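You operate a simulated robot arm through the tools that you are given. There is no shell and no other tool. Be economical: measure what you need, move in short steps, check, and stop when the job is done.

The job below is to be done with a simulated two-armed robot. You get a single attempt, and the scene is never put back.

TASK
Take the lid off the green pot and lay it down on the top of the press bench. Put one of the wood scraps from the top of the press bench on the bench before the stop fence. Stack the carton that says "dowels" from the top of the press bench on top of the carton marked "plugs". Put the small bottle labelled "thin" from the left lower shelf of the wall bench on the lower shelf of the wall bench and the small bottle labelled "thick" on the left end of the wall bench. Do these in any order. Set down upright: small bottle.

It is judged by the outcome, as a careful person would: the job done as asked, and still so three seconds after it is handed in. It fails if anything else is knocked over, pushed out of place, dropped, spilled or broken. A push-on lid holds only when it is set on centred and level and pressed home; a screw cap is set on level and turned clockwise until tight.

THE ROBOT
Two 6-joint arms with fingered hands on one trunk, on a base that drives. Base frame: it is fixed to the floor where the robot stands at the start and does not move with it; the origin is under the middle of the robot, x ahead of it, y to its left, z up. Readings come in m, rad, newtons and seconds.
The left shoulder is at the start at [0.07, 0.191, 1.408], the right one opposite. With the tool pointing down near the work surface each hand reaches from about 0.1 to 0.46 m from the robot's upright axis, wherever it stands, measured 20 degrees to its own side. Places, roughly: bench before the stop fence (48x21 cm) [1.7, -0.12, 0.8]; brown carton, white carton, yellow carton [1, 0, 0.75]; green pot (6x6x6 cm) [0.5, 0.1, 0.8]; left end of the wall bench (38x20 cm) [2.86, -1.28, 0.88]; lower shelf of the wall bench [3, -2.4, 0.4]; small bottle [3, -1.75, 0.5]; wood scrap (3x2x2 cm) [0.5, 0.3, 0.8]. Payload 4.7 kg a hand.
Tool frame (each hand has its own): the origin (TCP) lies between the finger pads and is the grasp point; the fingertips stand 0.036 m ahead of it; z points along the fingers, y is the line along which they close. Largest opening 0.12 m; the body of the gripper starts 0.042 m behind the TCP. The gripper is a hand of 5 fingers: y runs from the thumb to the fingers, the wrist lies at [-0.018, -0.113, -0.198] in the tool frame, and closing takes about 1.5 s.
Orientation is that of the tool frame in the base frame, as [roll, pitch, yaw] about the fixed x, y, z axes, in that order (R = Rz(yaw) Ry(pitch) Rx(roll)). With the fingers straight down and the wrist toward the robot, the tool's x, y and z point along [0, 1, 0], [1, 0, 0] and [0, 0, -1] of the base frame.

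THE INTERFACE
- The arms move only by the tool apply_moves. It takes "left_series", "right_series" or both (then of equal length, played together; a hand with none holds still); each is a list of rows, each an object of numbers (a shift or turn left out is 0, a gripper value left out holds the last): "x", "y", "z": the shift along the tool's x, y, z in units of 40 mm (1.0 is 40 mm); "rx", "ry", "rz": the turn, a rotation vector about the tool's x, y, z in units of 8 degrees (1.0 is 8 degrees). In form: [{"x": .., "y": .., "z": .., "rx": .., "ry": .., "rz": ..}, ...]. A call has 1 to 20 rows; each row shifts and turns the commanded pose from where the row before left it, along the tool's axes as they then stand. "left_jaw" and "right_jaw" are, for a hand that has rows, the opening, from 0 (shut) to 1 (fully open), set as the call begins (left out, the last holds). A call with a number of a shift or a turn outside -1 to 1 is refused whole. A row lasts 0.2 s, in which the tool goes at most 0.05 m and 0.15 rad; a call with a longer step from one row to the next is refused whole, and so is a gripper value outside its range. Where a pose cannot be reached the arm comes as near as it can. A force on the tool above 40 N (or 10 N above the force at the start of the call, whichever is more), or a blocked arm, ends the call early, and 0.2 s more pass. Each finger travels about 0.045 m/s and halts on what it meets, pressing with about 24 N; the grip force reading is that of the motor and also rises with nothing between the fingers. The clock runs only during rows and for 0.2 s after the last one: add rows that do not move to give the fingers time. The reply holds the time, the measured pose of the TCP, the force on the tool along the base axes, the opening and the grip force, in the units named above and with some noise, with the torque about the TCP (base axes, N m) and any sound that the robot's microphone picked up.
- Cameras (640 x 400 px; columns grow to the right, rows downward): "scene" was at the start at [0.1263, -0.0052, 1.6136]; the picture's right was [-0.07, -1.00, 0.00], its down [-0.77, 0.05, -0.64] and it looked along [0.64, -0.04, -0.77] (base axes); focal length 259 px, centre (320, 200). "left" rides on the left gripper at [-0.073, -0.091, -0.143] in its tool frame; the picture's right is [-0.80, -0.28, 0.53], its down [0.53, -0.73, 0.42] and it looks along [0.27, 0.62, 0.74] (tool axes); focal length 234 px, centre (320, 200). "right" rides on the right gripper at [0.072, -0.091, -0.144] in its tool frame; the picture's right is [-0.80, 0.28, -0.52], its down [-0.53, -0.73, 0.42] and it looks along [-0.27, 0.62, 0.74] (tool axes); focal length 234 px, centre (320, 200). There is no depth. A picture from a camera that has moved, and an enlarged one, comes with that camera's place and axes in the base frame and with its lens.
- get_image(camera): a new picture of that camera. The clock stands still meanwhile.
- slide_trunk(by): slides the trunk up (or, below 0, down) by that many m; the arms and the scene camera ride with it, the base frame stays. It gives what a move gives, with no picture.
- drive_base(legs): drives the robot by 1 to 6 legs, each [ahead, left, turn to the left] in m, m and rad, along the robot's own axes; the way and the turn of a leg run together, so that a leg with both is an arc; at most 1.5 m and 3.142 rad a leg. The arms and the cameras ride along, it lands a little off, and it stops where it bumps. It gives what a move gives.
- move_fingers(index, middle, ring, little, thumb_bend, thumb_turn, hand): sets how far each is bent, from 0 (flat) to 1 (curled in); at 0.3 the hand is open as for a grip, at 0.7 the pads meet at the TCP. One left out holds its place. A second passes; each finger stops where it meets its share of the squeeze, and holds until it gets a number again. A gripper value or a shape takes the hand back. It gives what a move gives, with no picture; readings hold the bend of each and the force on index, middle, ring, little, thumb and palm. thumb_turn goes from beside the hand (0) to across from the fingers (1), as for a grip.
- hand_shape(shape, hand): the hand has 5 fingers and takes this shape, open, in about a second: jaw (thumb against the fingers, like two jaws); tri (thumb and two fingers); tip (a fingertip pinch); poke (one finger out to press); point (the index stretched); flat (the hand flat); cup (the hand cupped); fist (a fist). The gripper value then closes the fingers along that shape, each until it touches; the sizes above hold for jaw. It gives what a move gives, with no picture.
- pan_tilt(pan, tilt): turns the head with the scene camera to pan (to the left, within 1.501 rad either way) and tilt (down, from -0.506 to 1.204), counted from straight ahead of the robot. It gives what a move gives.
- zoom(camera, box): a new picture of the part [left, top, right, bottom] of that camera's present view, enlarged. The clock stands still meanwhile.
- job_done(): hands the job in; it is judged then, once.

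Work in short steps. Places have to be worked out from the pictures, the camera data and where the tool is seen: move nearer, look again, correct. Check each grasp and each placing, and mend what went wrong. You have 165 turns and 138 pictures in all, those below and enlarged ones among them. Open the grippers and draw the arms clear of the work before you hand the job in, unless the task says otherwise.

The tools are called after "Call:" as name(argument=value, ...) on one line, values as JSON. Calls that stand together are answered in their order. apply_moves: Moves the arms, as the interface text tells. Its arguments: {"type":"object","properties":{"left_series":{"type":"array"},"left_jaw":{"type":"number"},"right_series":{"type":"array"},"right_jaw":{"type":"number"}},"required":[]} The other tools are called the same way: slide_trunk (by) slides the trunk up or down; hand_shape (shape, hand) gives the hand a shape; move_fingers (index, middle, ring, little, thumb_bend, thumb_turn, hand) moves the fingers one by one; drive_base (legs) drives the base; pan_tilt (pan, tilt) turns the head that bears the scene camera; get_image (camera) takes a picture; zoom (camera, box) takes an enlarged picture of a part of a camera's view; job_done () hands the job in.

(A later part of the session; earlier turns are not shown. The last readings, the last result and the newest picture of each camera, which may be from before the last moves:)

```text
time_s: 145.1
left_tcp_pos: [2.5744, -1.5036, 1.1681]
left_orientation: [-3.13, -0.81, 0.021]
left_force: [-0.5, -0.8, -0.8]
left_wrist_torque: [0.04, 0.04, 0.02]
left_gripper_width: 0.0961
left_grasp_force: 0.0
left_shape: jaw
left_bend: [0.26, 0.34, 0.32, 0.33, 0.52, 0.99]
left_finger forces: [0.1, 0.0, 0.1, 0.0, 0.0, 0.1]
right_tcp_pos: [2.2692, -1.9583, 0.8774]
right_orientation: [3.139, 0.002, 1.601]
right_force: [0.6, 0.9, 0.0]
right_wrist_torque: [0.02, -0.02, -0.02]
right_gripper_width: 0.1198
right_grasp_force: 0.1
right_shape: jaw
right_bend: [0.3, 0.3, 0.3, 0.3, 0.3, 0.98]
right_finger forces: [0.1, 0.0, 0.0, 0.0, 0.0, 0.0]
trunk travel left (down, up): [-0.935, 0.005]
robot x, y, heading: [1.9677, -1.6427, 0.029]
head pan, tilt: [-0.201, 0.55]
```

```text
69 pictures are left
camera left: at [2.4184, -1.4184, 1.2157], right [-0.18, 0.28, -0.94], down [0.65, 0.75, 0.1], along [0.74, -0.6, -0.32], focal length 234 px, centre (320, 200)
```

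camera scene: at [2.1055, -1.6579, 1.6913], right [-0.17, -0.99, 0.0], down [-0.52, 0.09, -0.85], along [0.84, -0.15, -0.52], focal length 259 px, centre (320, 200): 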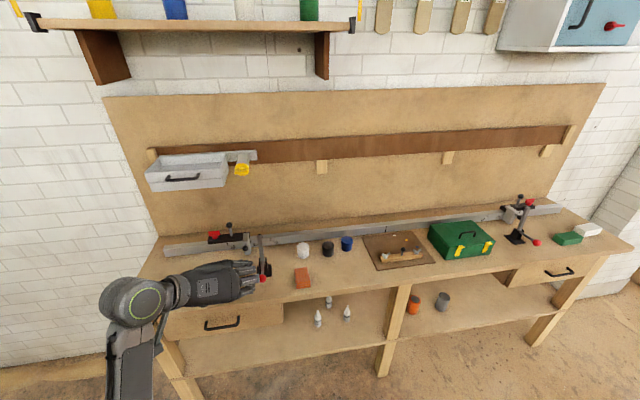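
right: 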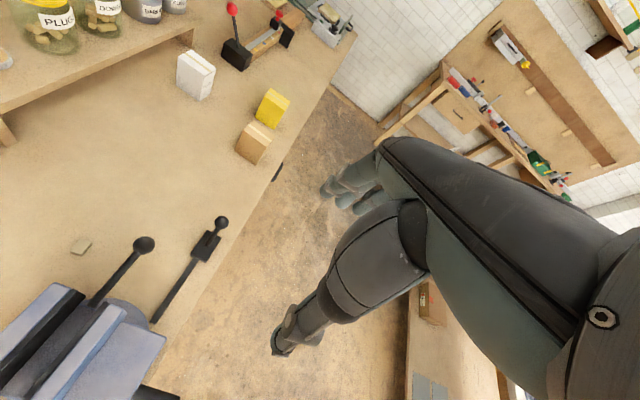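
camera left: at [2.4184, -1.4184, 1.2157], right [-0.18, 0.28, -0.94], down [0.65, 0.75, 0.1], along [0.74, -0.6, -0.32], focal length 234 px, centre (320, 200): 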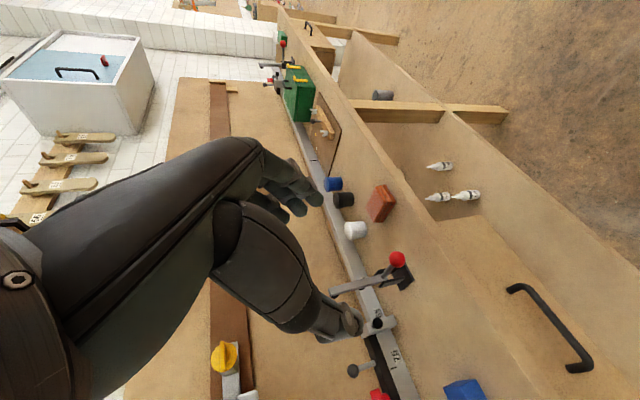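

Limit is 0.4 per call; lower in two steps.

Call:
slide_trunk(by=-0.4)

Call:
slide_trunk(by=-0.25)

Call:
get_image(camera="scene")

Call:
get_image(camera="left")

```text
time_s: 148.9
left_tcp_pos: [2.5744, -1.5051, 0.7687]
left_orientation: [-3.129, -0.811, 0.02]
left_force: [-0.3, 0.3, 0.2]
left_wrist_torque: [-0.02, 0.04, 0.0]
left_gripper_width: 0.0961
left_grasp_force: 0.2
left_shape: jaw
left_bend: [0.26, 0.34, 0.32, 0.33, 0.52, 0.99]
left_finger forces: [0.0, 0.0, 0.0, 0.0, 0.1, 0.0]
right_tcp_pos: [2.2694, -1.9588, 0.4775]
right_orientation: [-3.141, 0.002, 1.6]
right_force: [-0.9, 0.0, 0.5]
right_wrist_torque: [0.0, 0.02, 0.01]
right_gripper_width: 0.12
right_grasp_force: 0.1
right_shape: jaw
right_bend: [0.3, 0.3, 0.3, 0.3, 0.3, 0.98]
right_finger forces: [0.0, 0.0, 0.2, 0.0, 0.0, 0.1]
trunk travel left (down, up): [-0.535, 0.405]
robot x, y, heading: [1.9703, -1.6455, 0.03]
head pan, tilt: [-0.201, 0.55]
```

```text
time_s: 151.5
left_tcp_pos: [2.5741, -1.5052, 0.5188]
left_orientation: [-3.129, -0.81, 0.021]
left_force: [-0.1, 0.1, -0.9]
left_wrist_torque: [0.01, 0.05, 0.01]
left_gripper_width: 0.0964
left_grasp_force: 0.0
left_shape: jaw
left_bend: [0.26, 0.34, 0.32, 0.33, 0.52, 0.99]
left_finger forces: [0.0, 0.0, 0.1, 0.0, 0.0, 0.1]
right_tcp_pos: [2.269, -1.9579, 0.2269]
right_orientation: [3.141, 0.001, 1.6]
right_force: [-0.6, -0.9, -0.1]
right_wrist_torque: [0.01, 0.0, -0.01]
right_gripper_width: 0.1198
right_grasp_force: 0.0
right_shape: jaw
right_bend: [0.3, 0.3, 0.3, 0.3, 0.3, 0.98]
right_finger forces: [0.1, 0.0, 0.0, 0.0, 0.0, 0.0]
trunk travel left (down, up): [-0.285, 0.655]
robot x, y, heading: [1.9712, -1.646, 0.029]
head pan, tilt: [-0.201, 0.55]
```

```text
68 pictures are left
camera scene: at [2.1054, -1.658, 1.0414], right [-0.17, -0.99, 0.0], down [-0.51, 0.09, -0.85], along [0.84, -0.15, -0.52], focal length 259 px, centre (320, 200)
```

scene: 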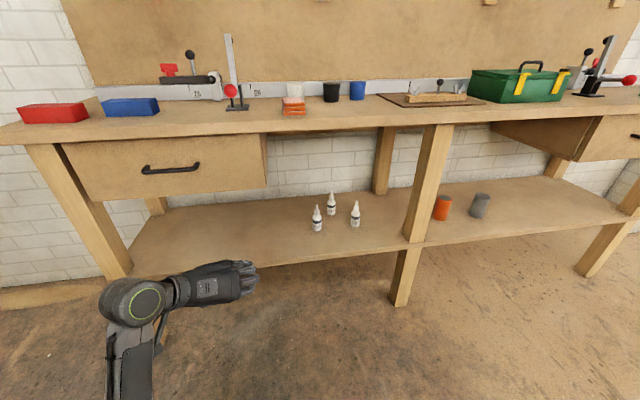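

```text
67 pictures are left
camera left: at [2.4184, -1.4184, 0.5657], right [-0.18, 0.28, -0.94], down [0.65, 0.75, 0.1], along [0.74, -0.6, -0.32], focal length 234 px, centre (320, 200)
```

left: 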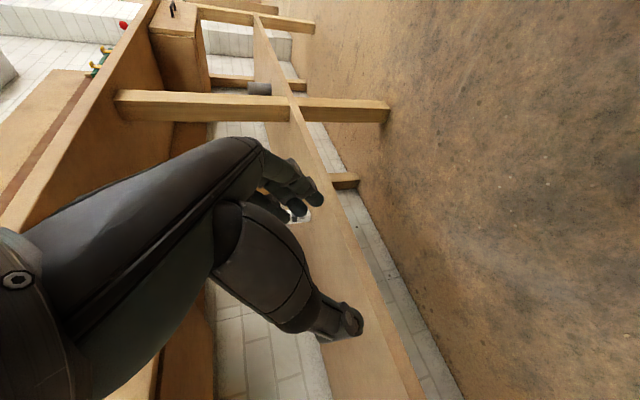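

Great view. Zoom for precise bottle and shelf positions.

Call:
zoom(camera="scene", box=[290, 180, 380, 250])

Call:
zoom(camera="scene", box=[0, 20, 280, 220])

```text
5.71 times, centred on (335, 215) of scene
camera zoom: at [2.1054, -1.658, 1.0414], right [-0.17, -0.99, 0.0], down [-0.51, 0.09, -0.85], along [0.84, -0.15, -0.52], focal length 1480 px, centre (234, 114)
```

zoom: 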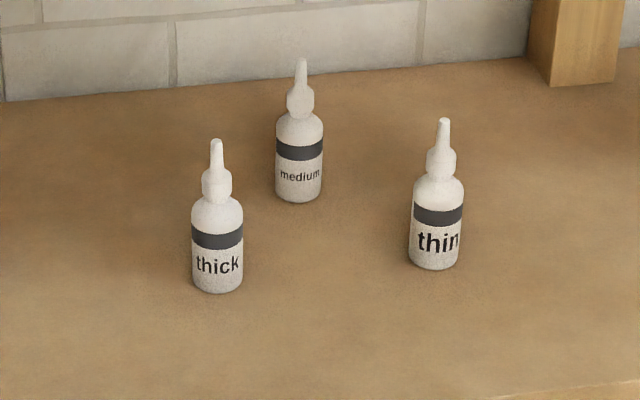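

```text
2.00 times, centred on (140, 120) of scene
camera zoom: at [2.1054, -1.658, 1.0414], right [-0.17, -0.99, 0.0], down [-0.51, 0.09, -0.85], along [0.84, -0.15, -0.52], focal length 518 px, centre (680, 360)
```

zoom: 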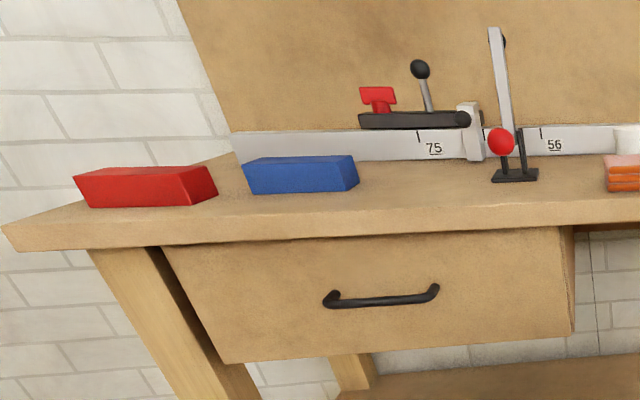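

Thick ≈(2.925,−1.792), shelf z≈0.395, body ≈3.5 cm wide up to z≈0.46. Lower the hand to z≈0.46, straighten heading, shift right 0.27, and approach to a stand-off.

Call:
slide_trunk(by=-0.06)

Call:
drive_base(legs=[[0, 0, -0.029], [0, -0.27, 0], [0.2, 0, 0]])

Call:
get_image(camera="left")

Call:
get_image(camera="scene")

```text
time_s: 152.5
left_tcp_pos: [2.5747, -1.5039, 0.4595]
left_orientation: [-3.129, -0.811, 0.021]
left_force: [0.3, 0.3, 0.7]
left_wrist_torque: [0.02, 0.01, 0.0]
left_gripper_width: 0.0963
left_grasp_force: 0.0
left_shape: jaw
left_bend: [0.26, 0.34, 0.32, 0.33, 0.52, 0.99]
left_finger forces: [0.0, 0.0, 0.1, 0.0, 0.0, 0.0]
right_tcp_pos: [2.2698, -1.9583, 0.1678]
right_orientation: [3.14, 0.001, 1.599]
right_force: [-0.5, 1.0, -0.5]
right_wrist_torque: [0.02, 0.03, 0.03]
right_gripper_width: 0.1198
right_grasp_force: 0.1
right_shape: jaw
right_bend: [0.3, 0.3, 0.3, 0.3, 0.3, 0.98]
right_finger forces: [0.0, 0.0, 0.0, 0.0, 0.0, 0.0]
trunk travel left (down, up): [-0.225, 0.715]
robot x, y, heading: [1.9693, -1.6464, 0.032]
head pan, tilt: [-0.201, 0.55]
```

```text
time_s: 156.0
left_tcp_pos: [2.7778, -1.7889, 0.459]
left_orientation: [-3.129, -0.809, -0.007]
left_force: [-1.5, 0.0, 0.6]
left_wrist_torque: [-0.01, -0.01, -0.02]
left_gripper_width: 0.0962
left_grasp_force: 0.1
left_shape: jaw
left_bend: [0.26, 0.34, 0.32, 0.33, 0.52, 0.99]
left_finger forces: [0.1, 0.0, 0.0, 0.0, 0.0, 0.0]
right_tcp_pos: [2.4587, -2.2341, 0.1676]
right_orientation: [3.14, 0.003, 1.573]
right_force: [-0.1, 0.4, 0.9]
right_wrist_torque: [0.01, 0.0, -0.03]
right_gripper_width: 0.1196
right_grasp_force: 0.0
right_shape: jaw
right_bend: [0.3, 0.3, 0.3, 0.3, 0.3, 0.98]
right_finger forces: [0.0, 0.0, 0.0, 0.0, 0.0, 0.1]
trunk travel left (down, up): [-0.225, 0.715]
robot x, y, heading: [2.1703, -1.9159, 0.006]
head pan, tilt: [-0.201, 0.55]
```

```text
64 pictures are left
camera left: at [2.6236, -1.6995, 0.5056], right [-0.17, 0.29, -0.94], down [0.67, 0.73, 0.1], along [0.72, -0.62, -0.32], focal length 234 px, centre (320, 200)
```

left: 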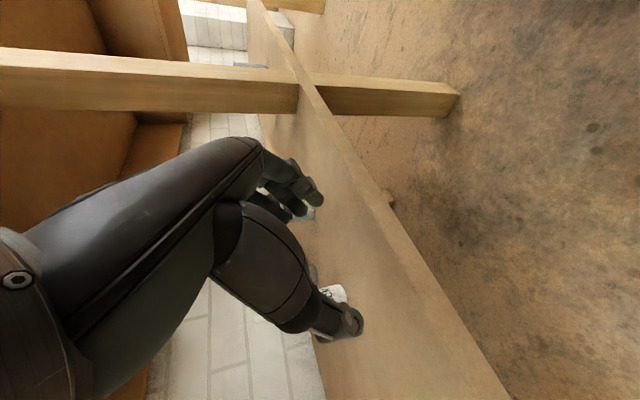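

```text
63 pictures are left
camera scene: at [2.3041, -1.9302, 0.9813], right [-0.2, -0.98, 0.0], down [-0.51, 0.1, -0.85], along [0.84, -0.17, -0.52], focal length 259 px, centre (320, 200)
```

scene: 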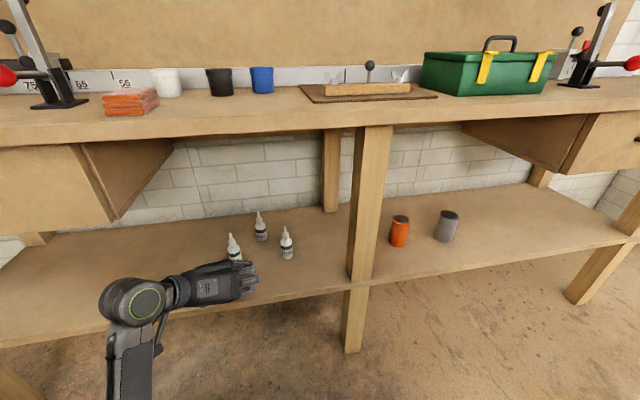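

Call:
zoom(camera="left", box=[260, 180, 400, 350])

Call:
zoom(camera="scene", box=[190, 200, 310, 310])

```text
2.35 times, centred on (330, 265) of left
camera zoom: at [2.6236, -1.6995, 0.5056], right [-0.17, 0.29, -0.94], down [0.67, 0.73, 0.1], along [0.72, -0.62, -0.32], focal length 551 px, centre (296, 47)
```

zoom: 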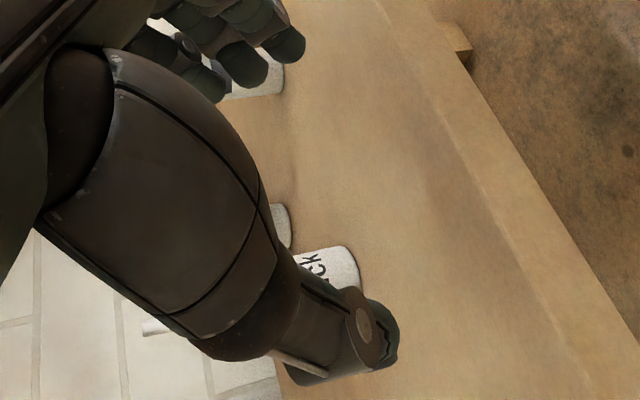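

```text
3.64 times, centred on (250, 255) of scene
camera zoom: at [2.3041, -1.9302, 0.9813], right [-0.2, -0.98, 0.0], down [-0.51, 0.1, -0.85], along [0.84, -0.17, -0.52], focal length 942 px, centre (574, 0)
```

zoom: 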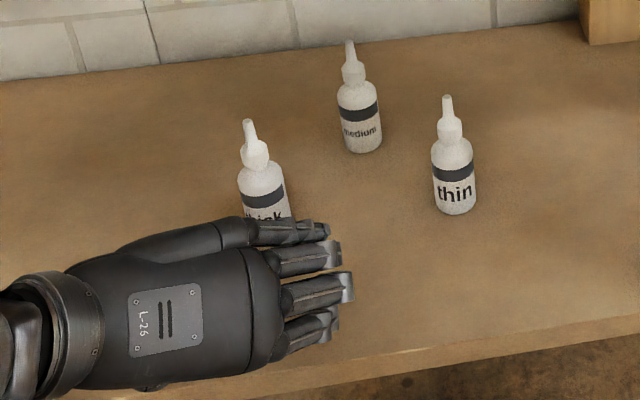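

The nozzle would near the palm at this pitch; I'll pitch the fingers 20° further forward and centre on y=−1.794.

Call:
apply_moves(left_series=[{"ry": 0.83, "y": 0.12}, {"ry": 0.83}, {"ry": 0.83}, {}])

Call:
get_image(camera="scene")

```text
time_s: 157.0
left_tcp_pos: [2.7768, -1.7941, 0.4573]
left_orientation: [-3.12, -1.159, -0.017]
left_force: [0.6, 0.1, -0.5]
left_wrist_torque: [0.03, -0.01, 0.0]
left_gripper_width: 0.0963
left_grasp_force: 0.0
left_shape: jaw
left_bend: [0.26, 0.34, 0.32, 0.33, 0.52, 0.99]
left_finger forces: [0.1, 0.0, 0.0, 0.0, 0.1, 0.0]
right_tcp_pos: [2.4598, -2.2349, 0.1675]
right_orientation: [3.141, 0.001, 1.572]
right_force: [0.2, 0.0, 0.6]
right_wrist_torque: [0.02, 0.02, 0.01]
right_gripper_width: 0.12
right_grasp_force: 0.1
right_shape: jaw
right_bend: [0.3, 0.3, 0.3, 0.3, 0.3, 0.98]
right_finger forces: [0.0, 0.1, 0.0, 0.1, 0.1, 0.0]
trunk travel left (down, up): [-0.225, 0.715]
robot x, y, heading: [2.1682, -1.909, 0.002]
head pan, tilt: [-0.201, 0.55]
```

```text
60 pictures are left
camera scene: at [2.3041, -1.9302, 0.9813], right [-0.2, -0.98, 0.0], down [-0.51, 0.1, -0.85], along [0.84, -0.17, -0.52], focal length 259 px, centre (320, 200)
```

scene: 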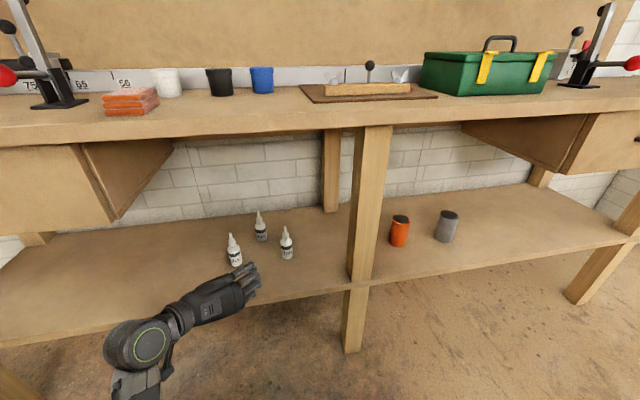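

Drive ahead 0.09 so the fingers begin to straddle the bottle, then look.

Call:
drive_base(legs=[[0.09, 0, 0]])

Call:
get_image(camera="left")

Call:
zoom(camera="scene", box=[190, 220, 310, 330])

```text
time_s: 158.1
left_tcp_pos: [2.8677, -1.7953, 0.4582]
left_orientation: [-3.117, -1.156, -0.023]
left_force: [-0.9, -0.9, -0.3]
left_wrist_torque: [0.0, -0.01, 0.04]
left_gripper_width: 0.096
left_grasp_force: 0.1
left_shape: jaw
left_bend: [0.26, 0.34, 0.32, 0.33, 0.52, 0.99]
left_finger forces: [0.1, 0.1, 0.1, 0.1, 0.0, 0.0]
right_tcp_pos: [2.5521, -2.2337, 0.1665]
right_orientation: [3.14, 0.001, 1.571]
right_force: [-0.3, -0.4, -0.1]
right_wrist_torque: [0.0, 0.01, -0.02]
right_gripper_width: 0.1201
right_grasp_force: 0.2
right_shape: jaw
right_bend: [0.3, 0.3, 0.3, 0.3, 0.3, 0.98]
right_finger forces: [0.0, 0.0, 0.0, 0.0, 0.1, 0.0]
trunk travel left (down, up): [-0.225, 0.715]
robot x, y, heading: [2.2584, -1.9133, 0.003]
head pan, tilt: [-0.201, 0.55]
```

```text
59 pictures are left
camera left: at [2.7081, -1.7043, 0.4503], right [0.16, 0.29, -0.94], down [0.6, 0.73, 0.32], along [0.78, -0.62, -0.06], focal length 234 px, centre (320, 200)
```

left: 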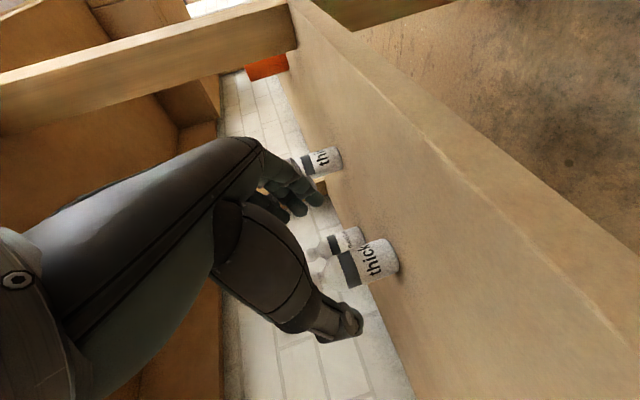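

```text
3.64 times, centred on (250, 275) of scene
camera zoom: at [2.3953, -1.9303, 0.9813], right [-0.2, -0.98, 0.0], down [-0.51, 0.1, -0.85], along [0.84, -0.17, -0.52], focal length 942 px, centre (574, -73)
```

zoom: 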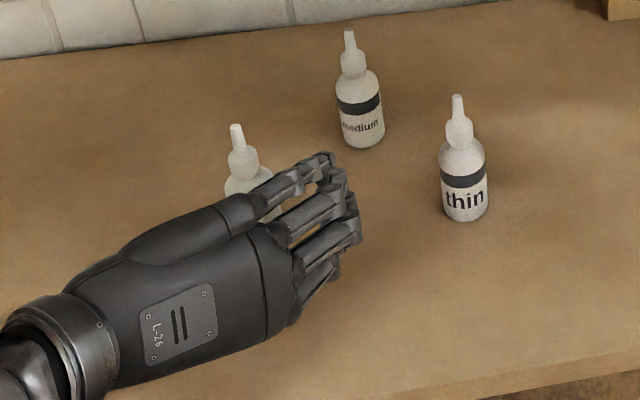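

Bottle lies between thumb and fingers laterally; body centre is at z≈0.42 so I lower 0.025, then advance 0.045 with the arm.

Call:
slide_trunk(by=-0.025)

Call:
apply_moves(left_series=[{"z": 0.45, "x": 0.21}, {"z": 0.45, "x": 0.21}, {"z": 0.2, "x": 0.09}, {}])

Call:
get_image(camera="left")

Call:
zoom(camera="scene", box=[190, 220, 310, 330])

```text
time_s: 158.8
left_tcp_pos: [2.8682, -1.7955, 0.4333]
left_orientation: [-3.117, -1.157, -0.024]
left_force: [0.0, 0.4, 0.2]
left_wrist_torque: [0.0, -0.02, -0.02]
left_gripper_width: 0.096
left_grasp_force: 0.0
left_shape: jaw
left_bend: [0.26, 0.34, 0.32, 0.33, 0.52, 0.99]
left_finger forces: [0.0, 0.1, 0.1, 0.0, 0.1, 0.0]
right_tcp_pos: [2.55, -2.2352, 0.1422]
right_orientation: [3.141, 0.002, 1.571]
right_force: [0.3, 0.4, 0.8]
right_wrist_torque: [-0.02, -0.02, 0.0]
right_gripper_width: 0.1199
right_grasp_force: 0.1
right_shape: jaw
right_bend: [0.3, 0.3, 0.3, 0.3, 0.3, 0.98]
right_finger forces: [0.0, 0.1, 0.0, 0.0, 0.1, 0.1]
trunk travel left (down, up): [-0.2, 0.74]
robot x, y, heading: [2.2551, -1.9139, 0.001]
head pan, tilt: [-0.201, 0.55]
```

```text
time_s: 159.8
left_tcp_pos: [2.9171, -1.795, 0.4353]
left_orientation: [-3.12, -1.157, -0.018]
left_force: [-0.7, 0.5, -0.7]
left_wrist_torque: [0.02, 0.01, 0.01]
left_gripper_width: 0.0962
left_grasp_force: 0.1
left_shape: jaw
left_bend: [0.26, 0.34, 0.32, 0.33, 0.52, 0.99]
left_finger forces: [0.0, 0.0, 0.1, 0.0, 0.0, 0.1]
right_tcp_pos: [2.5499, -2.235, 0.1422]
right_orientation: [3.14, 0.003, 1.57]
right_force: [0.3, -0.3, 0.0]
right_wrist_torque: [0.02, -0.02, -0.01]
right_gripper_width: 0.1193
right_grasp_force: 0.1
right_shape: jaw
right_bend: [0.3, 0.3, 0.3, 0.3, 0.3, 0.98]
right_finger forces: [0.0, 0.0, 0.0, 0.0, 0.0, 0.0]
trunk travel left (down, up): [-0.2, 0.74]
robot x, y, heading: [2.2592, -1.9139, 0.002]
head pan, tilt: [-0.201, 0.55]
```

```text
57 pictures are left
camera left: at [2.7568, -1.7046, 0.4264], right [0.16, 0.29, -0.94], down [0.6, 0.73, 0.32], along [0.78, -0.62, -0.06], focal length 234 px, centre (320, 200)
```

left: 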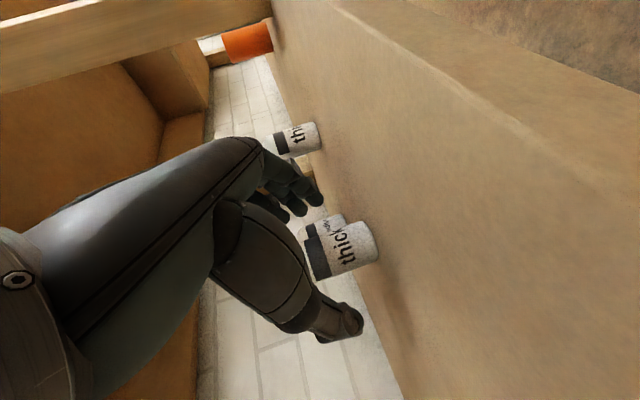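

```text
3.64 times, centred on (250, 275) of scene
camera zoom: at [2.3953, -1.9303, 0.9563], right [-0.2, -0.98, 0.0], down [-0.51, 0.1, -0.85], along [0.84, -0.17, -0.52], focal length 942 px, centre (574, -73)
```

zoom: 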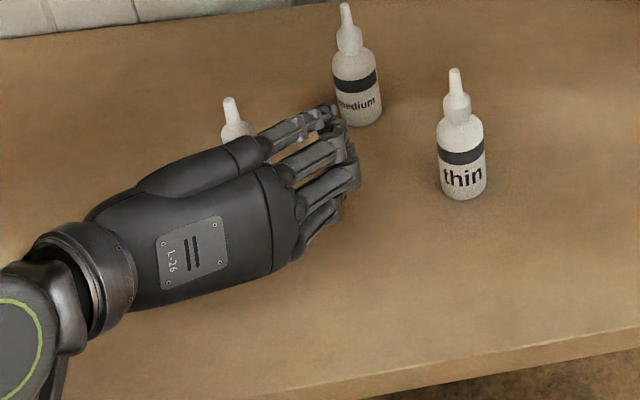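

Bottle sits between; it's near the fingers side. Close the thumb first (ring and little finger stay open so as not to touch the nozzle).

Call:
move_fingers(hand="left", thumb_bend=0.64)

Call:
get_image(camera="left")

```text
time_s: 160.8
left_tcp_pos: [2.9168, -1.7952, 0.4356]
left_orientation: [-3.122, -1.156, -0.019]
left_force: [-0.5, 0.3, -0.5]
left_wrist_torque: [-0.02, -0.03, 0.01]
left_gripper_width: 0.0606
left_grasp_force: 0.1
left_shape: fingers
left_bend: [0.26, 0.34, 0.32, 0.33, 0.64, 0.99]
left_finger forces: [0.1, 0.0, 0.0, 0.0, 0.0, 0.0]
right_tcp_pos: [2.55, -2.234, 0.1419]
right_orientation: [3.14, 0.0, 1.57]
right_force: [0.4, -0.2, 0.0]
right_wrist_torque: [0.01, 0.02, 0.02]
right_gripper_width: 0.1197
right_grasp_force: 0.0
right_shape: jaw
right_bend: [0.3, 0.3, 0.3, 0.3, 0.3, 0.98]
right_finger forces: [0.1, 0.0, 0.0, 0.0, 0.0, 0.0]
trunk travel left (down, up): [-0.2, 0.74]
robot x, y, heading: [2.2576, -1.9084, -0.001]
head pan, tilt: [-0.201, 0.55]
```

```text
55 pictures are left
camera left: at [2.7567, -1.7046, 0.4265], right [0.16, 0.29, -0.94], down [0.6, 0.73, 0.32], along [0.78, -0.62, -0.06], focal length 234 px, centre (320, 200)
```

left: 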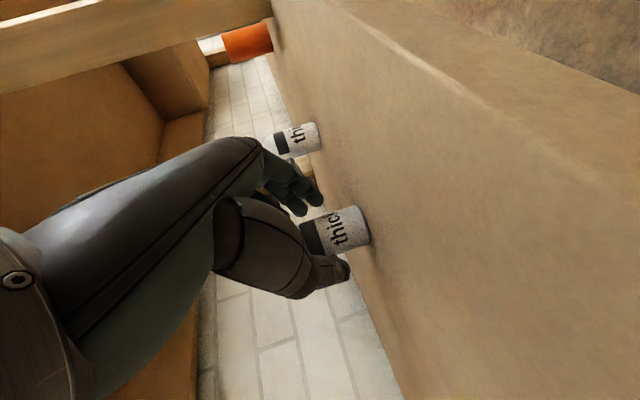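

Thumb is against the bottle, still upright. Now close index and middle.

Call:
move_fingers(hand="left", index=0.8, middle=0.8)

Call:
get_image(camera="left")

```text
time_s: 161.8
left_tcp_pos: [2.9183, -1.795, 0.4358]
left_orientation: [-3.121, -1.157, -0.02]
left_force: [-0.4, -0.6, 2.5]
left_wrist_torque: [-0.05, -0.05, -0.01]
left_gripper_width: 0.0284
left_grasp_force: 14.7
left_shape: fingers
left_bend: [0.71, 0.72, 0.32, 0.33, 0.59, 0.98]
left_finger forces: [8.6, 8.2, 0.0, 0.0, 13.5, 0.0]
right_tcp_pos: [2.551, -2.2353, 0.1429]
right_orientation: [3.14, 0.002, 1.571]
right_force: [0.4, -0.3, -0.2]
right_wrist_torque: [-0.01, 0.0, -0.03]
right_gripper_width: 0.1197
right_grasp_force: 0.1
right_shape: jaw
right_bend: [0.3, 0.3, 0.3, 0.3, 0.3, 0.98]
right_finger forces: [0.1, 0.0, 0.1, 0.0, 0.1, 0.0]
trunk travel left (down, up): [-0.2, 0.74]
robot x, y, heading: [2.2611, -1.915, -0.0]
head pan, tilt: [-0.201, 0.55]
```

```text
54 pictures are left
camera left: at [2.7567, -1.7048, 0.4268], right [0.16, 0.29, -0.94], down [0.6, 0.73, 0.32], along [0.78, -0.62, -0.06], focal length 234 px, centre (320, 200)
```

left: 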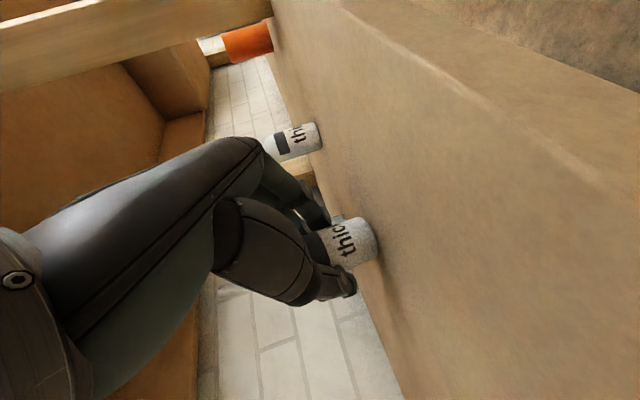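

Gripped. Lift 3 cm with the trunk and check.

Call:
slide_trunk(by=0.03)

Call:
get_image(camera="left")

```text
time_s: 162.5
left_tcp_pos: [2.9158, -1.7953, 0.4652]
left_orientation: [-3.119, -1.156, -0.018]
left_force: [-0.1, -0.3, -0.5]
left_wrist_torque: [0.01, 0.01, -0.02]
left_gripper_width: 0.0288
left_grasp_force: 14.7
left_shape: fingers
left_bend: [0.71, 0.73, 0.32, 0.33, 0.59, 0.98]
left_finger forces: [7.4, 7.2, 0.0, 0.1, 14.1, 0.0]
right_tcp_pos: [2.5502, -2.2352, 0.1726]
right_orientation: [3.138, 0.001, 1.571]
right_force: [0.1, -0.1, 0.3]
right_wrist_torque: [0.02, 0.01, 0.04]
right_gripper_width: 0.1197
right_grasp_force: 0.0
right_shape: jaw
right_bend: [0.3, 0.3, 0.3, 0.3, 0.3, 0.98]
right_finger forces: [0.0, 0.0, 0.0, 0.1, 0.0, 0.1]
trunk travel left (down, up): [-0.23, 0.71]
robot x, y, heading: [2.2605, -1.9131, 0.001]
head pan, tilt: [-0.201, 0.55]
```

```text
53 pictures are left
camera left: at [2.7567, -1.7045, 0.4563], right [0.16, 0.29, -0.94], down [0.6, 0.73, 0.32], along [0.78, -0.62, -0.06], focal length 234 px, centre (320, 200)
```

left: 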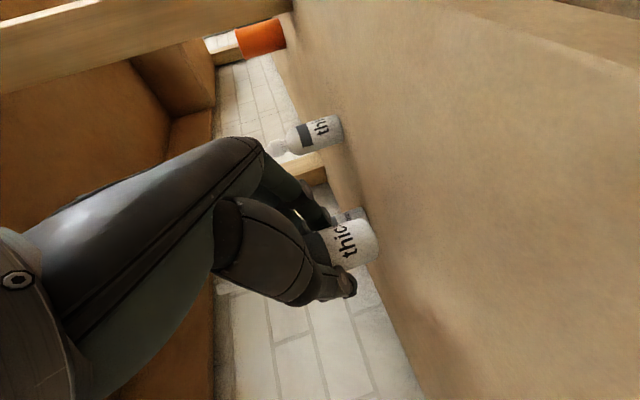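

Held securely. Back out 0.33 m, then raise the trunk and strafe left to face the left end of the bench.

Call:
drive_base(legs=[[-0.33, 0, 0]])

Call:
slide_trunk(by=0.4)

Call:
slide_trunk(by=0.18)

Call:
drive_base(legs=[[0, 0.36, 0]])

Call:
pan_tilt(pan=0.3, tilt=0.7)

Call:
get_image(camera="scene")

Call:
get_image(camera="left")

```text
time_s: 164.7
left_tcp_pos: [2.5871, -1.7954, 0.4657]
left_orientation: [-3.123, -1.158, -0.016]
left_force: [-0.2, -0.7, -0.3]
left_wrist_torque: [-0.01, 0.01, 0.0]
left_gripper_width: 0.0288
left_grasp_force: 14.3
left_shape: fingers
left_bend: [0.71, 0.73, 0.32, 0.33, 0.59, 0.98]
left_finger forces: [7.4, 7.2, 0.1, 0.0, 14.2, 0.0]
right_tcp_pos: [2.2215, -2.2352, 0.1709]
right_orientation: [3.139, 0.002, 1.57]
right_force: [-0.1, -0.3, 1.1]
right_wrist_torque: [0.04, 0.02, 0.04]
right_gripper_width: 0.1196
right_grasp_force: 0.0
right_shape: jaw
right_bend: [0.3, 0.3, 0.3, 0.3, 0.3, 0.98]
right_finger forces: [0.0, 0.0, 0.0, 0.0, 0.1, 0.1]
trunk travel left (down, up): [-0.23, 0.71]
robot x, y, heading: [1.9266, -1.9113, -0.0]
head pan, tilt: [-0.201, 0.55]
```

```text
time_s: 168.5
left_tcp_pos: [2.5886, -1.7954, 0.8641]
left_orientation: [-3.119, -1.157, -0.022]
left_force: [0.5, 0.0, -0.7]
left_wrist_torque: [-0.01, 0.01, 0.01]
left_gripper_width: 0.0292
left_grasp_force: 13.9
left_shape: fingers
left_bend: [0.71, 0.73, 0.32, 0.33, 0.59, 0.98]
left_finger forces: [7.4, 7.2, 0.0, 0.0, 14.0, 0.0]
right_tcp_pos: [2.2204, -2.2353, 0.5711]
right_orientation: [3.141, 0.002, 1.572]
right_force: [-0.2, 0.0, -0.3]
right_wrist_torque: [-0.01, -0.02, 0.0]
right_gripper_width: 0.1197
right_grasp_force: 0.1
right_shape: jaw
right_bend: [0.3, 0.3, 0.3, 0.3, 0.3, 0.98]
right_finger forces: [0.0, 0.1, 0.1, 0.0, 0.0, 0.0]
trunk travel left (down, up): [-0.63, 0.31]
robot x, y, heading: [1.9268, -1.9115, 0.004]
head pan, tilt: [-0.201, 0.55]
```

```text
time_s: 170.5
left_tcp_pos: [2.5886, -1.7956, 1.0446]
left_orientation: [-3.12, -1.156, -0.021]
left_force: [0.5, -0.8, -0.5]
left_wrist_torque: [0.0, -0.02, 0.03]
left_gripper_width: 0.0288
left_grasp_force: 14.5
left_shape: fingers
left_bend: [0.71, 0.73, 0.32, 0.33, 0.59, 0.98]
left_finger forces: [7.3, 7.1, 0.1, 0.1, 14.1, 0.0]
right_tcp_pos: [2.2213, -2.2357, 0.7526]
right_orientation: [3.14, 0.001, 1.57]
right_force: [0.6, -0.4, -0.4]
right_wrist_torque: [0.0, 0.02, 0.0]
right_gripper_width: 0.1196
right_grasp_force: 0.0
right_shape: jaw
right_bend: [0.3, 0.3, 0.3, 0.3, 0.3, 0.98]
right_finger forces: [0.0, 0.0, 0.0, 0.0, 0.0, 0.1]
trunk travel left (down, up): [-0.81, 0.13]
robot x, y, heading: [1.9302, -1.9129, 0.004]
head pan, tilt: [-0.201, 0.55]
```

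```text
time_s: 172.8
left_tcp_pos: [2.5878, -1.4336, 1.0435]
left_orientation: [-3.117, -1.155, -0.019]
left_force: [-0.4, -0.5, -0.4]
left_wrist_torque: [-0.02, -0.01, 0.03]
left_gripper_width: 0.0286
left_grasp_force: 14.0
left_shape: fingers
left_bend: [0.71, 0.73, 0.32, 0.33, 0.59, 0.98]
left_finger forces: [7.4, 7.3, 0.0, 0.1, 14.0, 0.0]
right_tcp_pos: [2.2242, -1.8749, 0.7532]
right_orientation: [3.139, 0.002, 1.574]
right_force: [0.1, 0.5, 0.1]
right_wrist_torque: [0.01, 0.0, -0.02]
right_gripper_width: 0.1198
right_grasp_force: 0.1
right_shape: jaw
right_bend: [0.3, 0.3, 0.3, 0.3, 0.3, 0.98]
right_finger forces: [0.0, 0.1, 0.1, 0.0, 0.0, 0.0]
trunk travel left (down, up): [-0.81, 0.13]
robot x, y, heading: [1.9315, -1.556, 0.005]
head pan, tilt: [-0.201, 0.55]
```

```text
time_s: 173.8
left_tcp_pos: [2.586, -1.4343, 1.0451]
left_orientation: [-3.117, -1.158, -0.02]
left_force: [0.2, 0.7, -1.1]
left_wrist_torque: [0.0, 0.0, 0.0]
left_gripper_width: 0.029
left_grasp_force: 14.6
left_shape: fingers
left_bend: [0.71, 0.73, 0.32, 0.33, 0.59, 0.98]
left_finger forces: [7.4, 7.2, 0.0, 0.0, 14.2, 0.1]
right_tcp_pos: [2.2233, -1.8746, 0.7518]
right_orientation: [3.14, 0.001, 1.574]
right_force: [-0.4, 0.0, -0.1]
right_wrist_torque: [0.02, 0.02, 0.0]
right_gripper_width: 0.1196
right_grasp_force: 0.1
right_shape: jaw
right_bend: [0.3, 0.3, 0.3, 0.3, 0.3, 0.98]
right_finger forces: [0.0, 0.0, 0.1, 0.0, 0.1, 0.1]
trunk travel left (down, up): [-0.81, 0.13]
robot x, y, heading: [1.927, -1.5514, 0.005]
head pan, tilt: [0.3, 0.7]
```

```text
52 pictures are left
camera scene: at [2.0596, -1.5276, 1.5532], right [0.3, -0.95, 0.0], down [-0.61, -0.19, -0.77], along [0.73, 0.23, -0.64], focal length 259 px, centre (320, 200)
```

scene: 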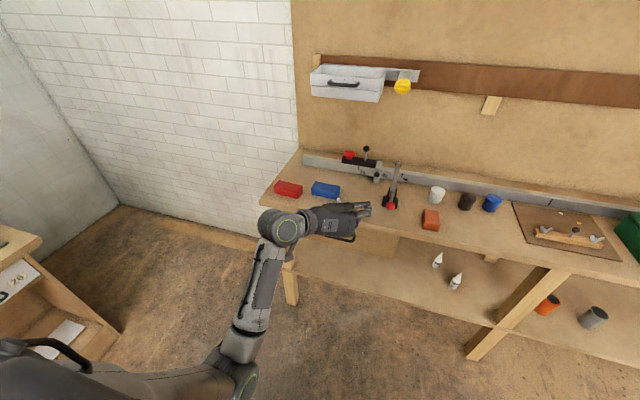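

```text
51 pictures are left
camera left: at [2.4274, -1.3439, 1.0365], right [0.16, 0.29, -0.94], down [0.6, 0.73, 0.32], along [0.78, -0.62, -0.06], focal length 234 px, centre (320, 200)
```

left: 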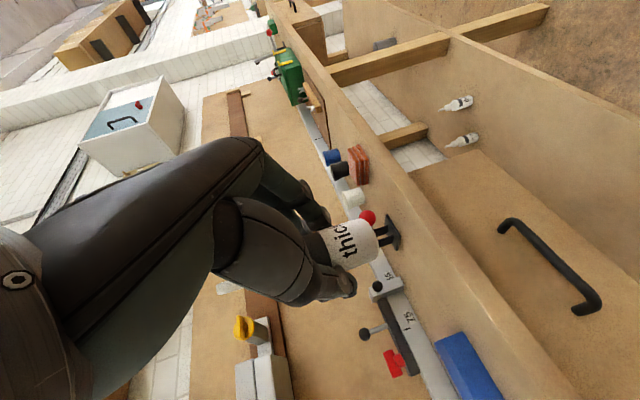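

Call:
zoom(camera="scene", box=[250, 140, 450, 265])

```text
3.20 times, centred on (350, 202) of scene
camera zoom: at [2.0596, -1.5276, 1.5532], right [0.3, -0.95, 0.0], down [-0.61, -0.19, -0.77], along [0.73, 0.23, -0.64], focal length 829 px, centre (224, 192)
```

zoom: 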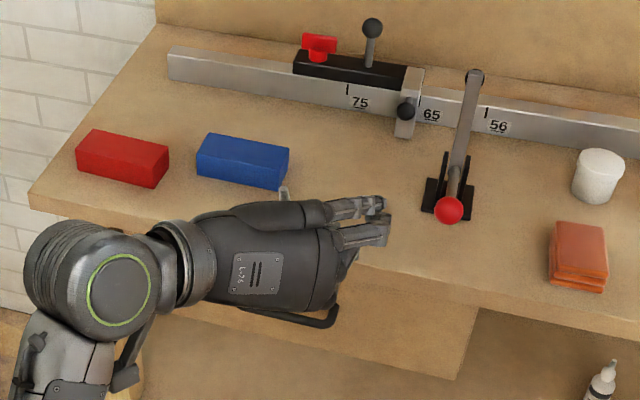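

Free spot between blue box (right end y≈−1.357, front x≈2.855) and the lever (ball ≈(2.81,−1.56)). Target bottle ≈(2.815,−1.42). Drive ahead 0.21, left 0.014.

Call:
drive_base(legs=[[0.21, 0.012, 0]])

Call:
get_image(camera="left")

Call:
pan_tilt(pan=0.25, tilt=0.8)

Call:
zoom(camera="scene", box=[200, 120, 440, 280])

```text
time_s: 175.4
left_tcp_pos: [2.7973, -1.4227, 1.0454]
left_orientation: [-3.119, -1.156, -0.017]
left_force: [0.4, 0.6, -0.1]
left_wrist_torque: [-0.05, -0.01, -0.02]
left_gripper_width: 0.0286
left_grasp_force: 14.9
left_shape: fingers
left_bend: [0.71, 0.73, 0.32, 0.33, 0.59, 0.98]
left_finger forces: [7.2, 7.2, 0.0, 0.0, 14.1, 0.0]
right_tcp_pos: [2.4336, -1.862, 0.7521]
right_orientation: [3.14, 0.002, 1.575]
right_force: [0.8, 0.8, 0.6]
right_wrist_torque: [0.02, -0.01, 0.0]
right_gripper_width: 0.1197
right_grasp_force: 0.2
right_shape: jaw
right_bend: [0.3, 0.3, 0.3, 0.3, 0.3, 0.98]
right_finger forces: [0.1, 0.1, 0.1, 0.0, 0.0, 0.0]
trunk travel left (down, up): [-0.81, 0.13]
robot x, y, heading: [2.1418, -1.5395, 0.006]
head pan, tilt: [0.3, 0.7]
```

```text
49 pictures are left
camera left: at [2.6376, -1.3313, 1.0365], right [0.16, 0.29, -0.94], down [0.6, 0.73, 0.32], along [0.78, -0.62, -0.06], focal length 234 px, centre (320, 200)
```

left: 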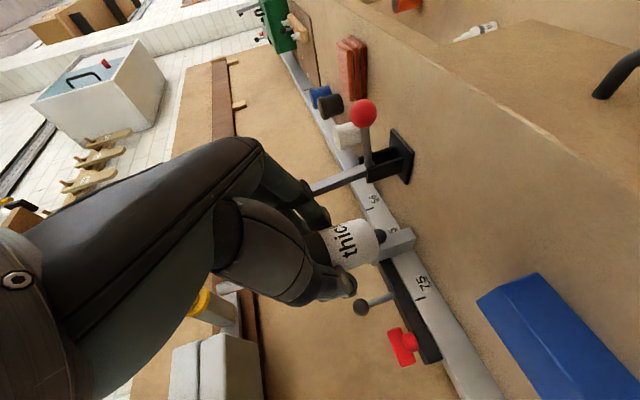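

```text
time_s: 176.1
left_tcp_pos: [2.7983, -1.4216, 1.0436]
left_orientation: [-3.122, -1.156, -0.014]
left_force: [-0.1, -0.8, -1.7]
left_wrist_torque: [-0.01, 0.03, 0.03]
left_gripper_width: 0.0289
left_grasp_force: 14.6
left_shape: fingers
left_bend: [0.71, 0.73, 0.32, 0.33, 0.59, 0.98]
left_finger forces: [7.4, 7.1, 0.0, 0.1, 14.1, 0.1]
right_tcp_pos: [2.433, -1.8617, 0.7517]
right_orientation: [-3.141, 0.002, 1.575]
right_force: [0.3, 0.7, -0.3]
right_wrist_torque: [0.01, 0.04, 0.0]
right_gripper_width: 0.1199
right_grasp_force: 0.0
right_shape: jaw
right_bend: [0.3, 0.3, 0.3, 0.3, 0.3, 0.98]
right_finger forces: [0.0, 0.0, 0.0, 0.0, 0.0, 0.0]
trunk travel left (down, up): [-0.81, 0.13]
robot x, y, heading: [2.1406, -1.5393, 0.001]
head pan, tilt: [0.25, 0.799]
```

```text
2.50 times, centred on (320, 200) of scene
camera zoom: at [2.2676, -1.5197, 1.5449], right [0.25, -0.97, 0.0], down [-0.69, -0.18, -0.7], along [0.67, 0.17, -0.72], focal length 648 px, centre (320, 200)
```

zoom: 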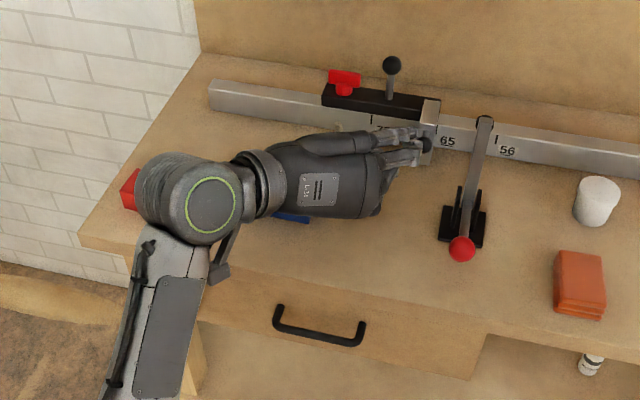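

Lower 0.10 with the trunk and inspect the gap.

Call:
slide_trunk(by=-0.1)

Call:
get_image(camera="left")

Call:
zoom(camera="scene", box=[200, 120, 440, 280])

```text
time_s: 177.4
left_tcp_pos: [2.7973, -1.4208, 0.9445]
left_orientation: [-3.121, -1.156, -0.015]
left_force: [0.0, -0.5, -1.2]
left_wrist_torque: [-0.05, 0.02, -0.02]
left_gripper_width: 0.0289
left_grasp_force: 14.6
left_shape: fingers
left_bend: [0.71, 0.73, 0.32, 0.33, 0.59, 0.98]
left_finger forces: [7.5, 7.3, 0.0, 0.0, 14.2, 0.0]
right_tcp_pos: [2.4314, -1.8628, 0.6521]
right_orientation: [3.14, 0.002, 1.575]
right_force: [0.3, -0.2, -0.1]
right_wrist_torque: [-0.01, 0.0, -0.01]
right_gripper_width: 0.1199
right_grasp_force: 0.0
right_shape: jaw
right_bend: [0.3, 0.3, 0.3, 0.3, 0.3, 0.98]
right_finger forces: [0.0, 0.0, 0.0, 0.1, 0.0, 0.0]
trunk travel left (down, up): [-0.71, 0.23]
robot x, y, heading: [2.1392, -1.5394, 0.0]
head pan, tilt: [0.25, 0.799]
```

```text
47 pictures are left
camera left: at [2.6375, -1.3312, 0.9366], right [0.16, 0.29, -0.94], down [0.6, 0.73, 0.32], along [0.78, -0.62, -0.06], focal length 234 px, centre (320, 200)
```

left: 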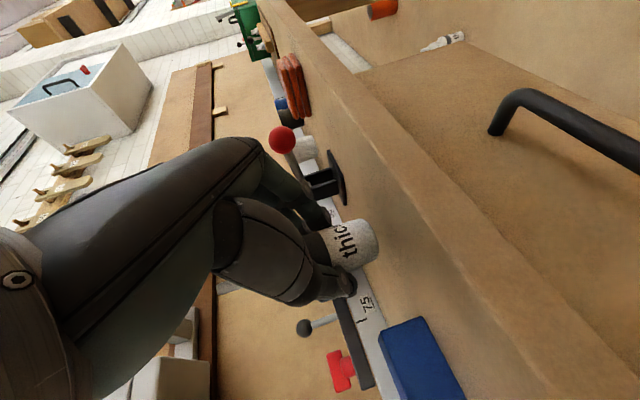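

```text
2.50 times, centred on (320, 200) of scene
camera zoom: at [2.2666, -1.5198, 1.445], right [0.25, -0.97, 0.0], down [-0.69, -0.18, -0.7], along [0.68, 0.17, -0.72], focal length 648 px, centre (320, 200)
```

zoom: 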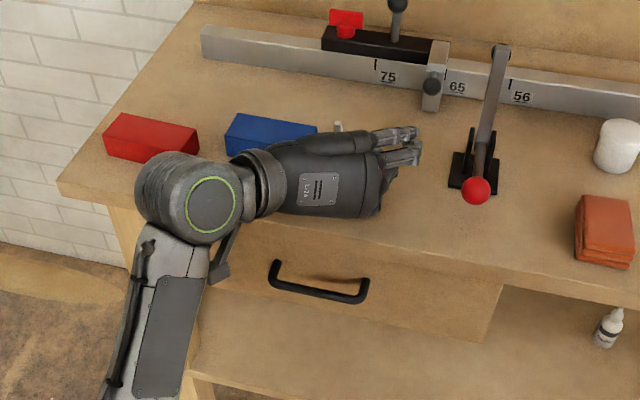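

About 2 cm of gap remains. Lower in small arm steps watching the force.

Call:
apply_moves(left_series=[{"x": -0.115, "z": 0.05}, {"x": -0.115, "z": 0.05}, {"x": -0.115, "z": 0.05}, {}])

Call:
apply_moves(left_series=[{"x": -0.058, "z": 0.025}, {"x": -0.03, "z": 0.012}, {}])

```text
time_s: 178.4
left_tcp_pos: [2.7972, -1.4221, 0.9308]
left_orientation: [-3.123, -1.16, -0.014]
left_force: [0.9, -0.4, 3.1]
left_wrist_torque: [0.01, -0.05, -0.02]
left_gripper_width: 0.0285
left_grasp_force: 15.1
left_shape: fingers
left_bend: [0.71, 0.73, 0.32, 0.33, 0.59, 0.98]
left_finger forces: [7.6, 8.2, 0.0, 0.1, 14.0, 0.0]
right_tcp_pos: [2.4328, -1.8619, 0.6527]
right_orientation: [3.14, 0.0, 1.575]
right_force: [0.4, 0.2, -0.4]
right_wrist_torque: [-0.01, -0.02, -0.02]
right_gripper_width: 0.1197
right_grasp_force: 0.1
right_shape: jaw
right_bend: [0.3, 0.3, 0.3, 0.3, 0.3, 0.98]
right_finger forces: [0.0, 0.0, 0.0, 0.0, 0.0, 0.0]
trunk travel left (down, up): [-0.71, 0.23]
robot x, y, heading: [2.1408, -1.5412, -0.0]
head pan, tilt: [0.25, 0.799]
```

```text
time_s: 179.2
left_tcp_pos: [2.7972, -1.4216, 0.9248]
left_orientation: [-3.12, -1.157, -0.015]
left_force: [1.8, -1.4, 6.8]
left_wrist_torque: [0.08, -0.01, -0.04]
left_gripper_width: 0.0268
left_grasp_force: 14.1
left_shape: fingers
left_bend: [0.71, 0.73, 0.32, 0.33, 0.59, 0.99]
left_finger forces: [5.5, 9.2, 0.0, 0.0, 12.7, 0.1]
right_tcp_pos: [2.4317, -1.8615, 0.6515]
right_orientation: [3.139, 0.001, 1.574]
right_force: [0.4, -0.3, 0.1]
right_wrist_torque: [0.02, 0.02, 0.03]
right_gripper_width: 0.1199
right_grasp_force: 0.0
right_shape: jaw
right_bend: [0.3, 0.3, 0.3, 0.3, 0.3, 0.98]
right_finger forces: [0.1, 0.1, 0.0, 0.1, 0.0, 0.0]
trunk travel left (down, up): [-0.71, 0.23]
robot x, y, heading: [2.1383, -1.5445, -0.001]
head pan, tilt: [0.25, 0.799]
```

Bottle is in contact. Check it's upright before release.

Call:
zoom(camera="left", box=[260, 160, 440, 320])

```text
2.50 times, centred on (350, 240) of left
camera zoom: at [2.637, -1.3307, 0.9171], right [0.15, 0.29, -0.95], down [0.6, 0.73, 0.32], along [0.78, -0.62, -0.06], focal length 585 px, centre (245, 100)
```

zoom: 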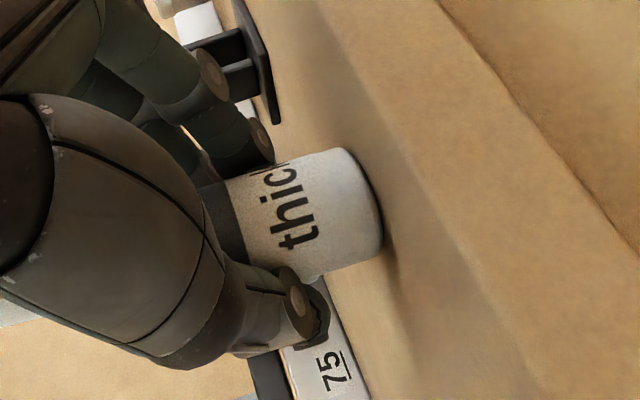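

It's upright and seated. Release gently: fingers and thumb open.

Call:
move_fingers(hand="left", index=0.4, middle=0.4, thumb_bend=0.48)

Call:
get_image(camera="left")

```text
time_s: 180.2
left_tcp_pos: [2.7974, -1.4211, 0.9258]
left_orientation: [-3.117, -1.159, -0.02]
left_force: [-0.2, -0.2, -0.4]
left_wrist_torque: [-0.02, 0.01, 0.03]
left_gripper_width: 0.0804
left_grasp_force: 0.0
left_shape: fingers
left_bend: [0.4, 0.4, 0.32, 0.33, 0.48, 0.99]
left_finger forces: [0.0, 0.1, 0.1, 0.0, 0.0, 0.0]
right_tcp_pos: [2.4315, -1.861, 0.6527]
right_orientation: [3.139, 0.001, 1.575]
right_force: [-0.6, -0.5, -0.1]
right_wrist_torque: [-0.01, 0.03, 0.02]
right_gripper_width: 0.1199
right_grasp_force: 0.1
right_shape: jaw
right_bend: [0.3, 0.3, 0.3, 0.3, 0.3, 0.98]
right_finger forces: [0.0, 0.0, 0.1, 0.1, 0.1, 0.0]
trunk travel left (down, up): [-0.71, 0.23]
robot x, y, heading: [2.1406, -1.5424, -0.006]
head pan, tilt: [0.25, 0.799]
```

```text
44 pictures are left
camera left: at [2.6375, -1.331, 0.9176], right [0.16, 0.29, -0.94], down [0.6, 0.73, 0.32], along [0.78, -0.62, -0.06], focal length 234 px, centre (320, 200)
```

left: 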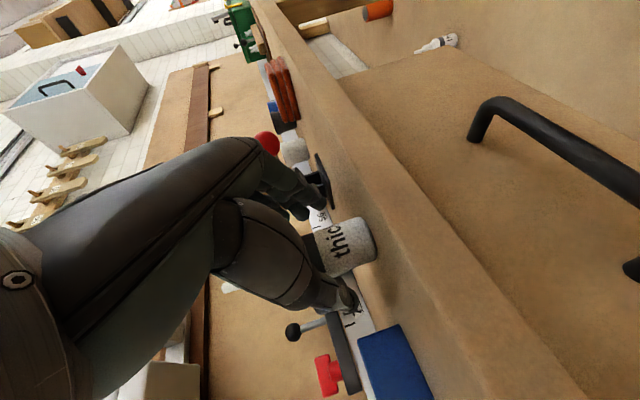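

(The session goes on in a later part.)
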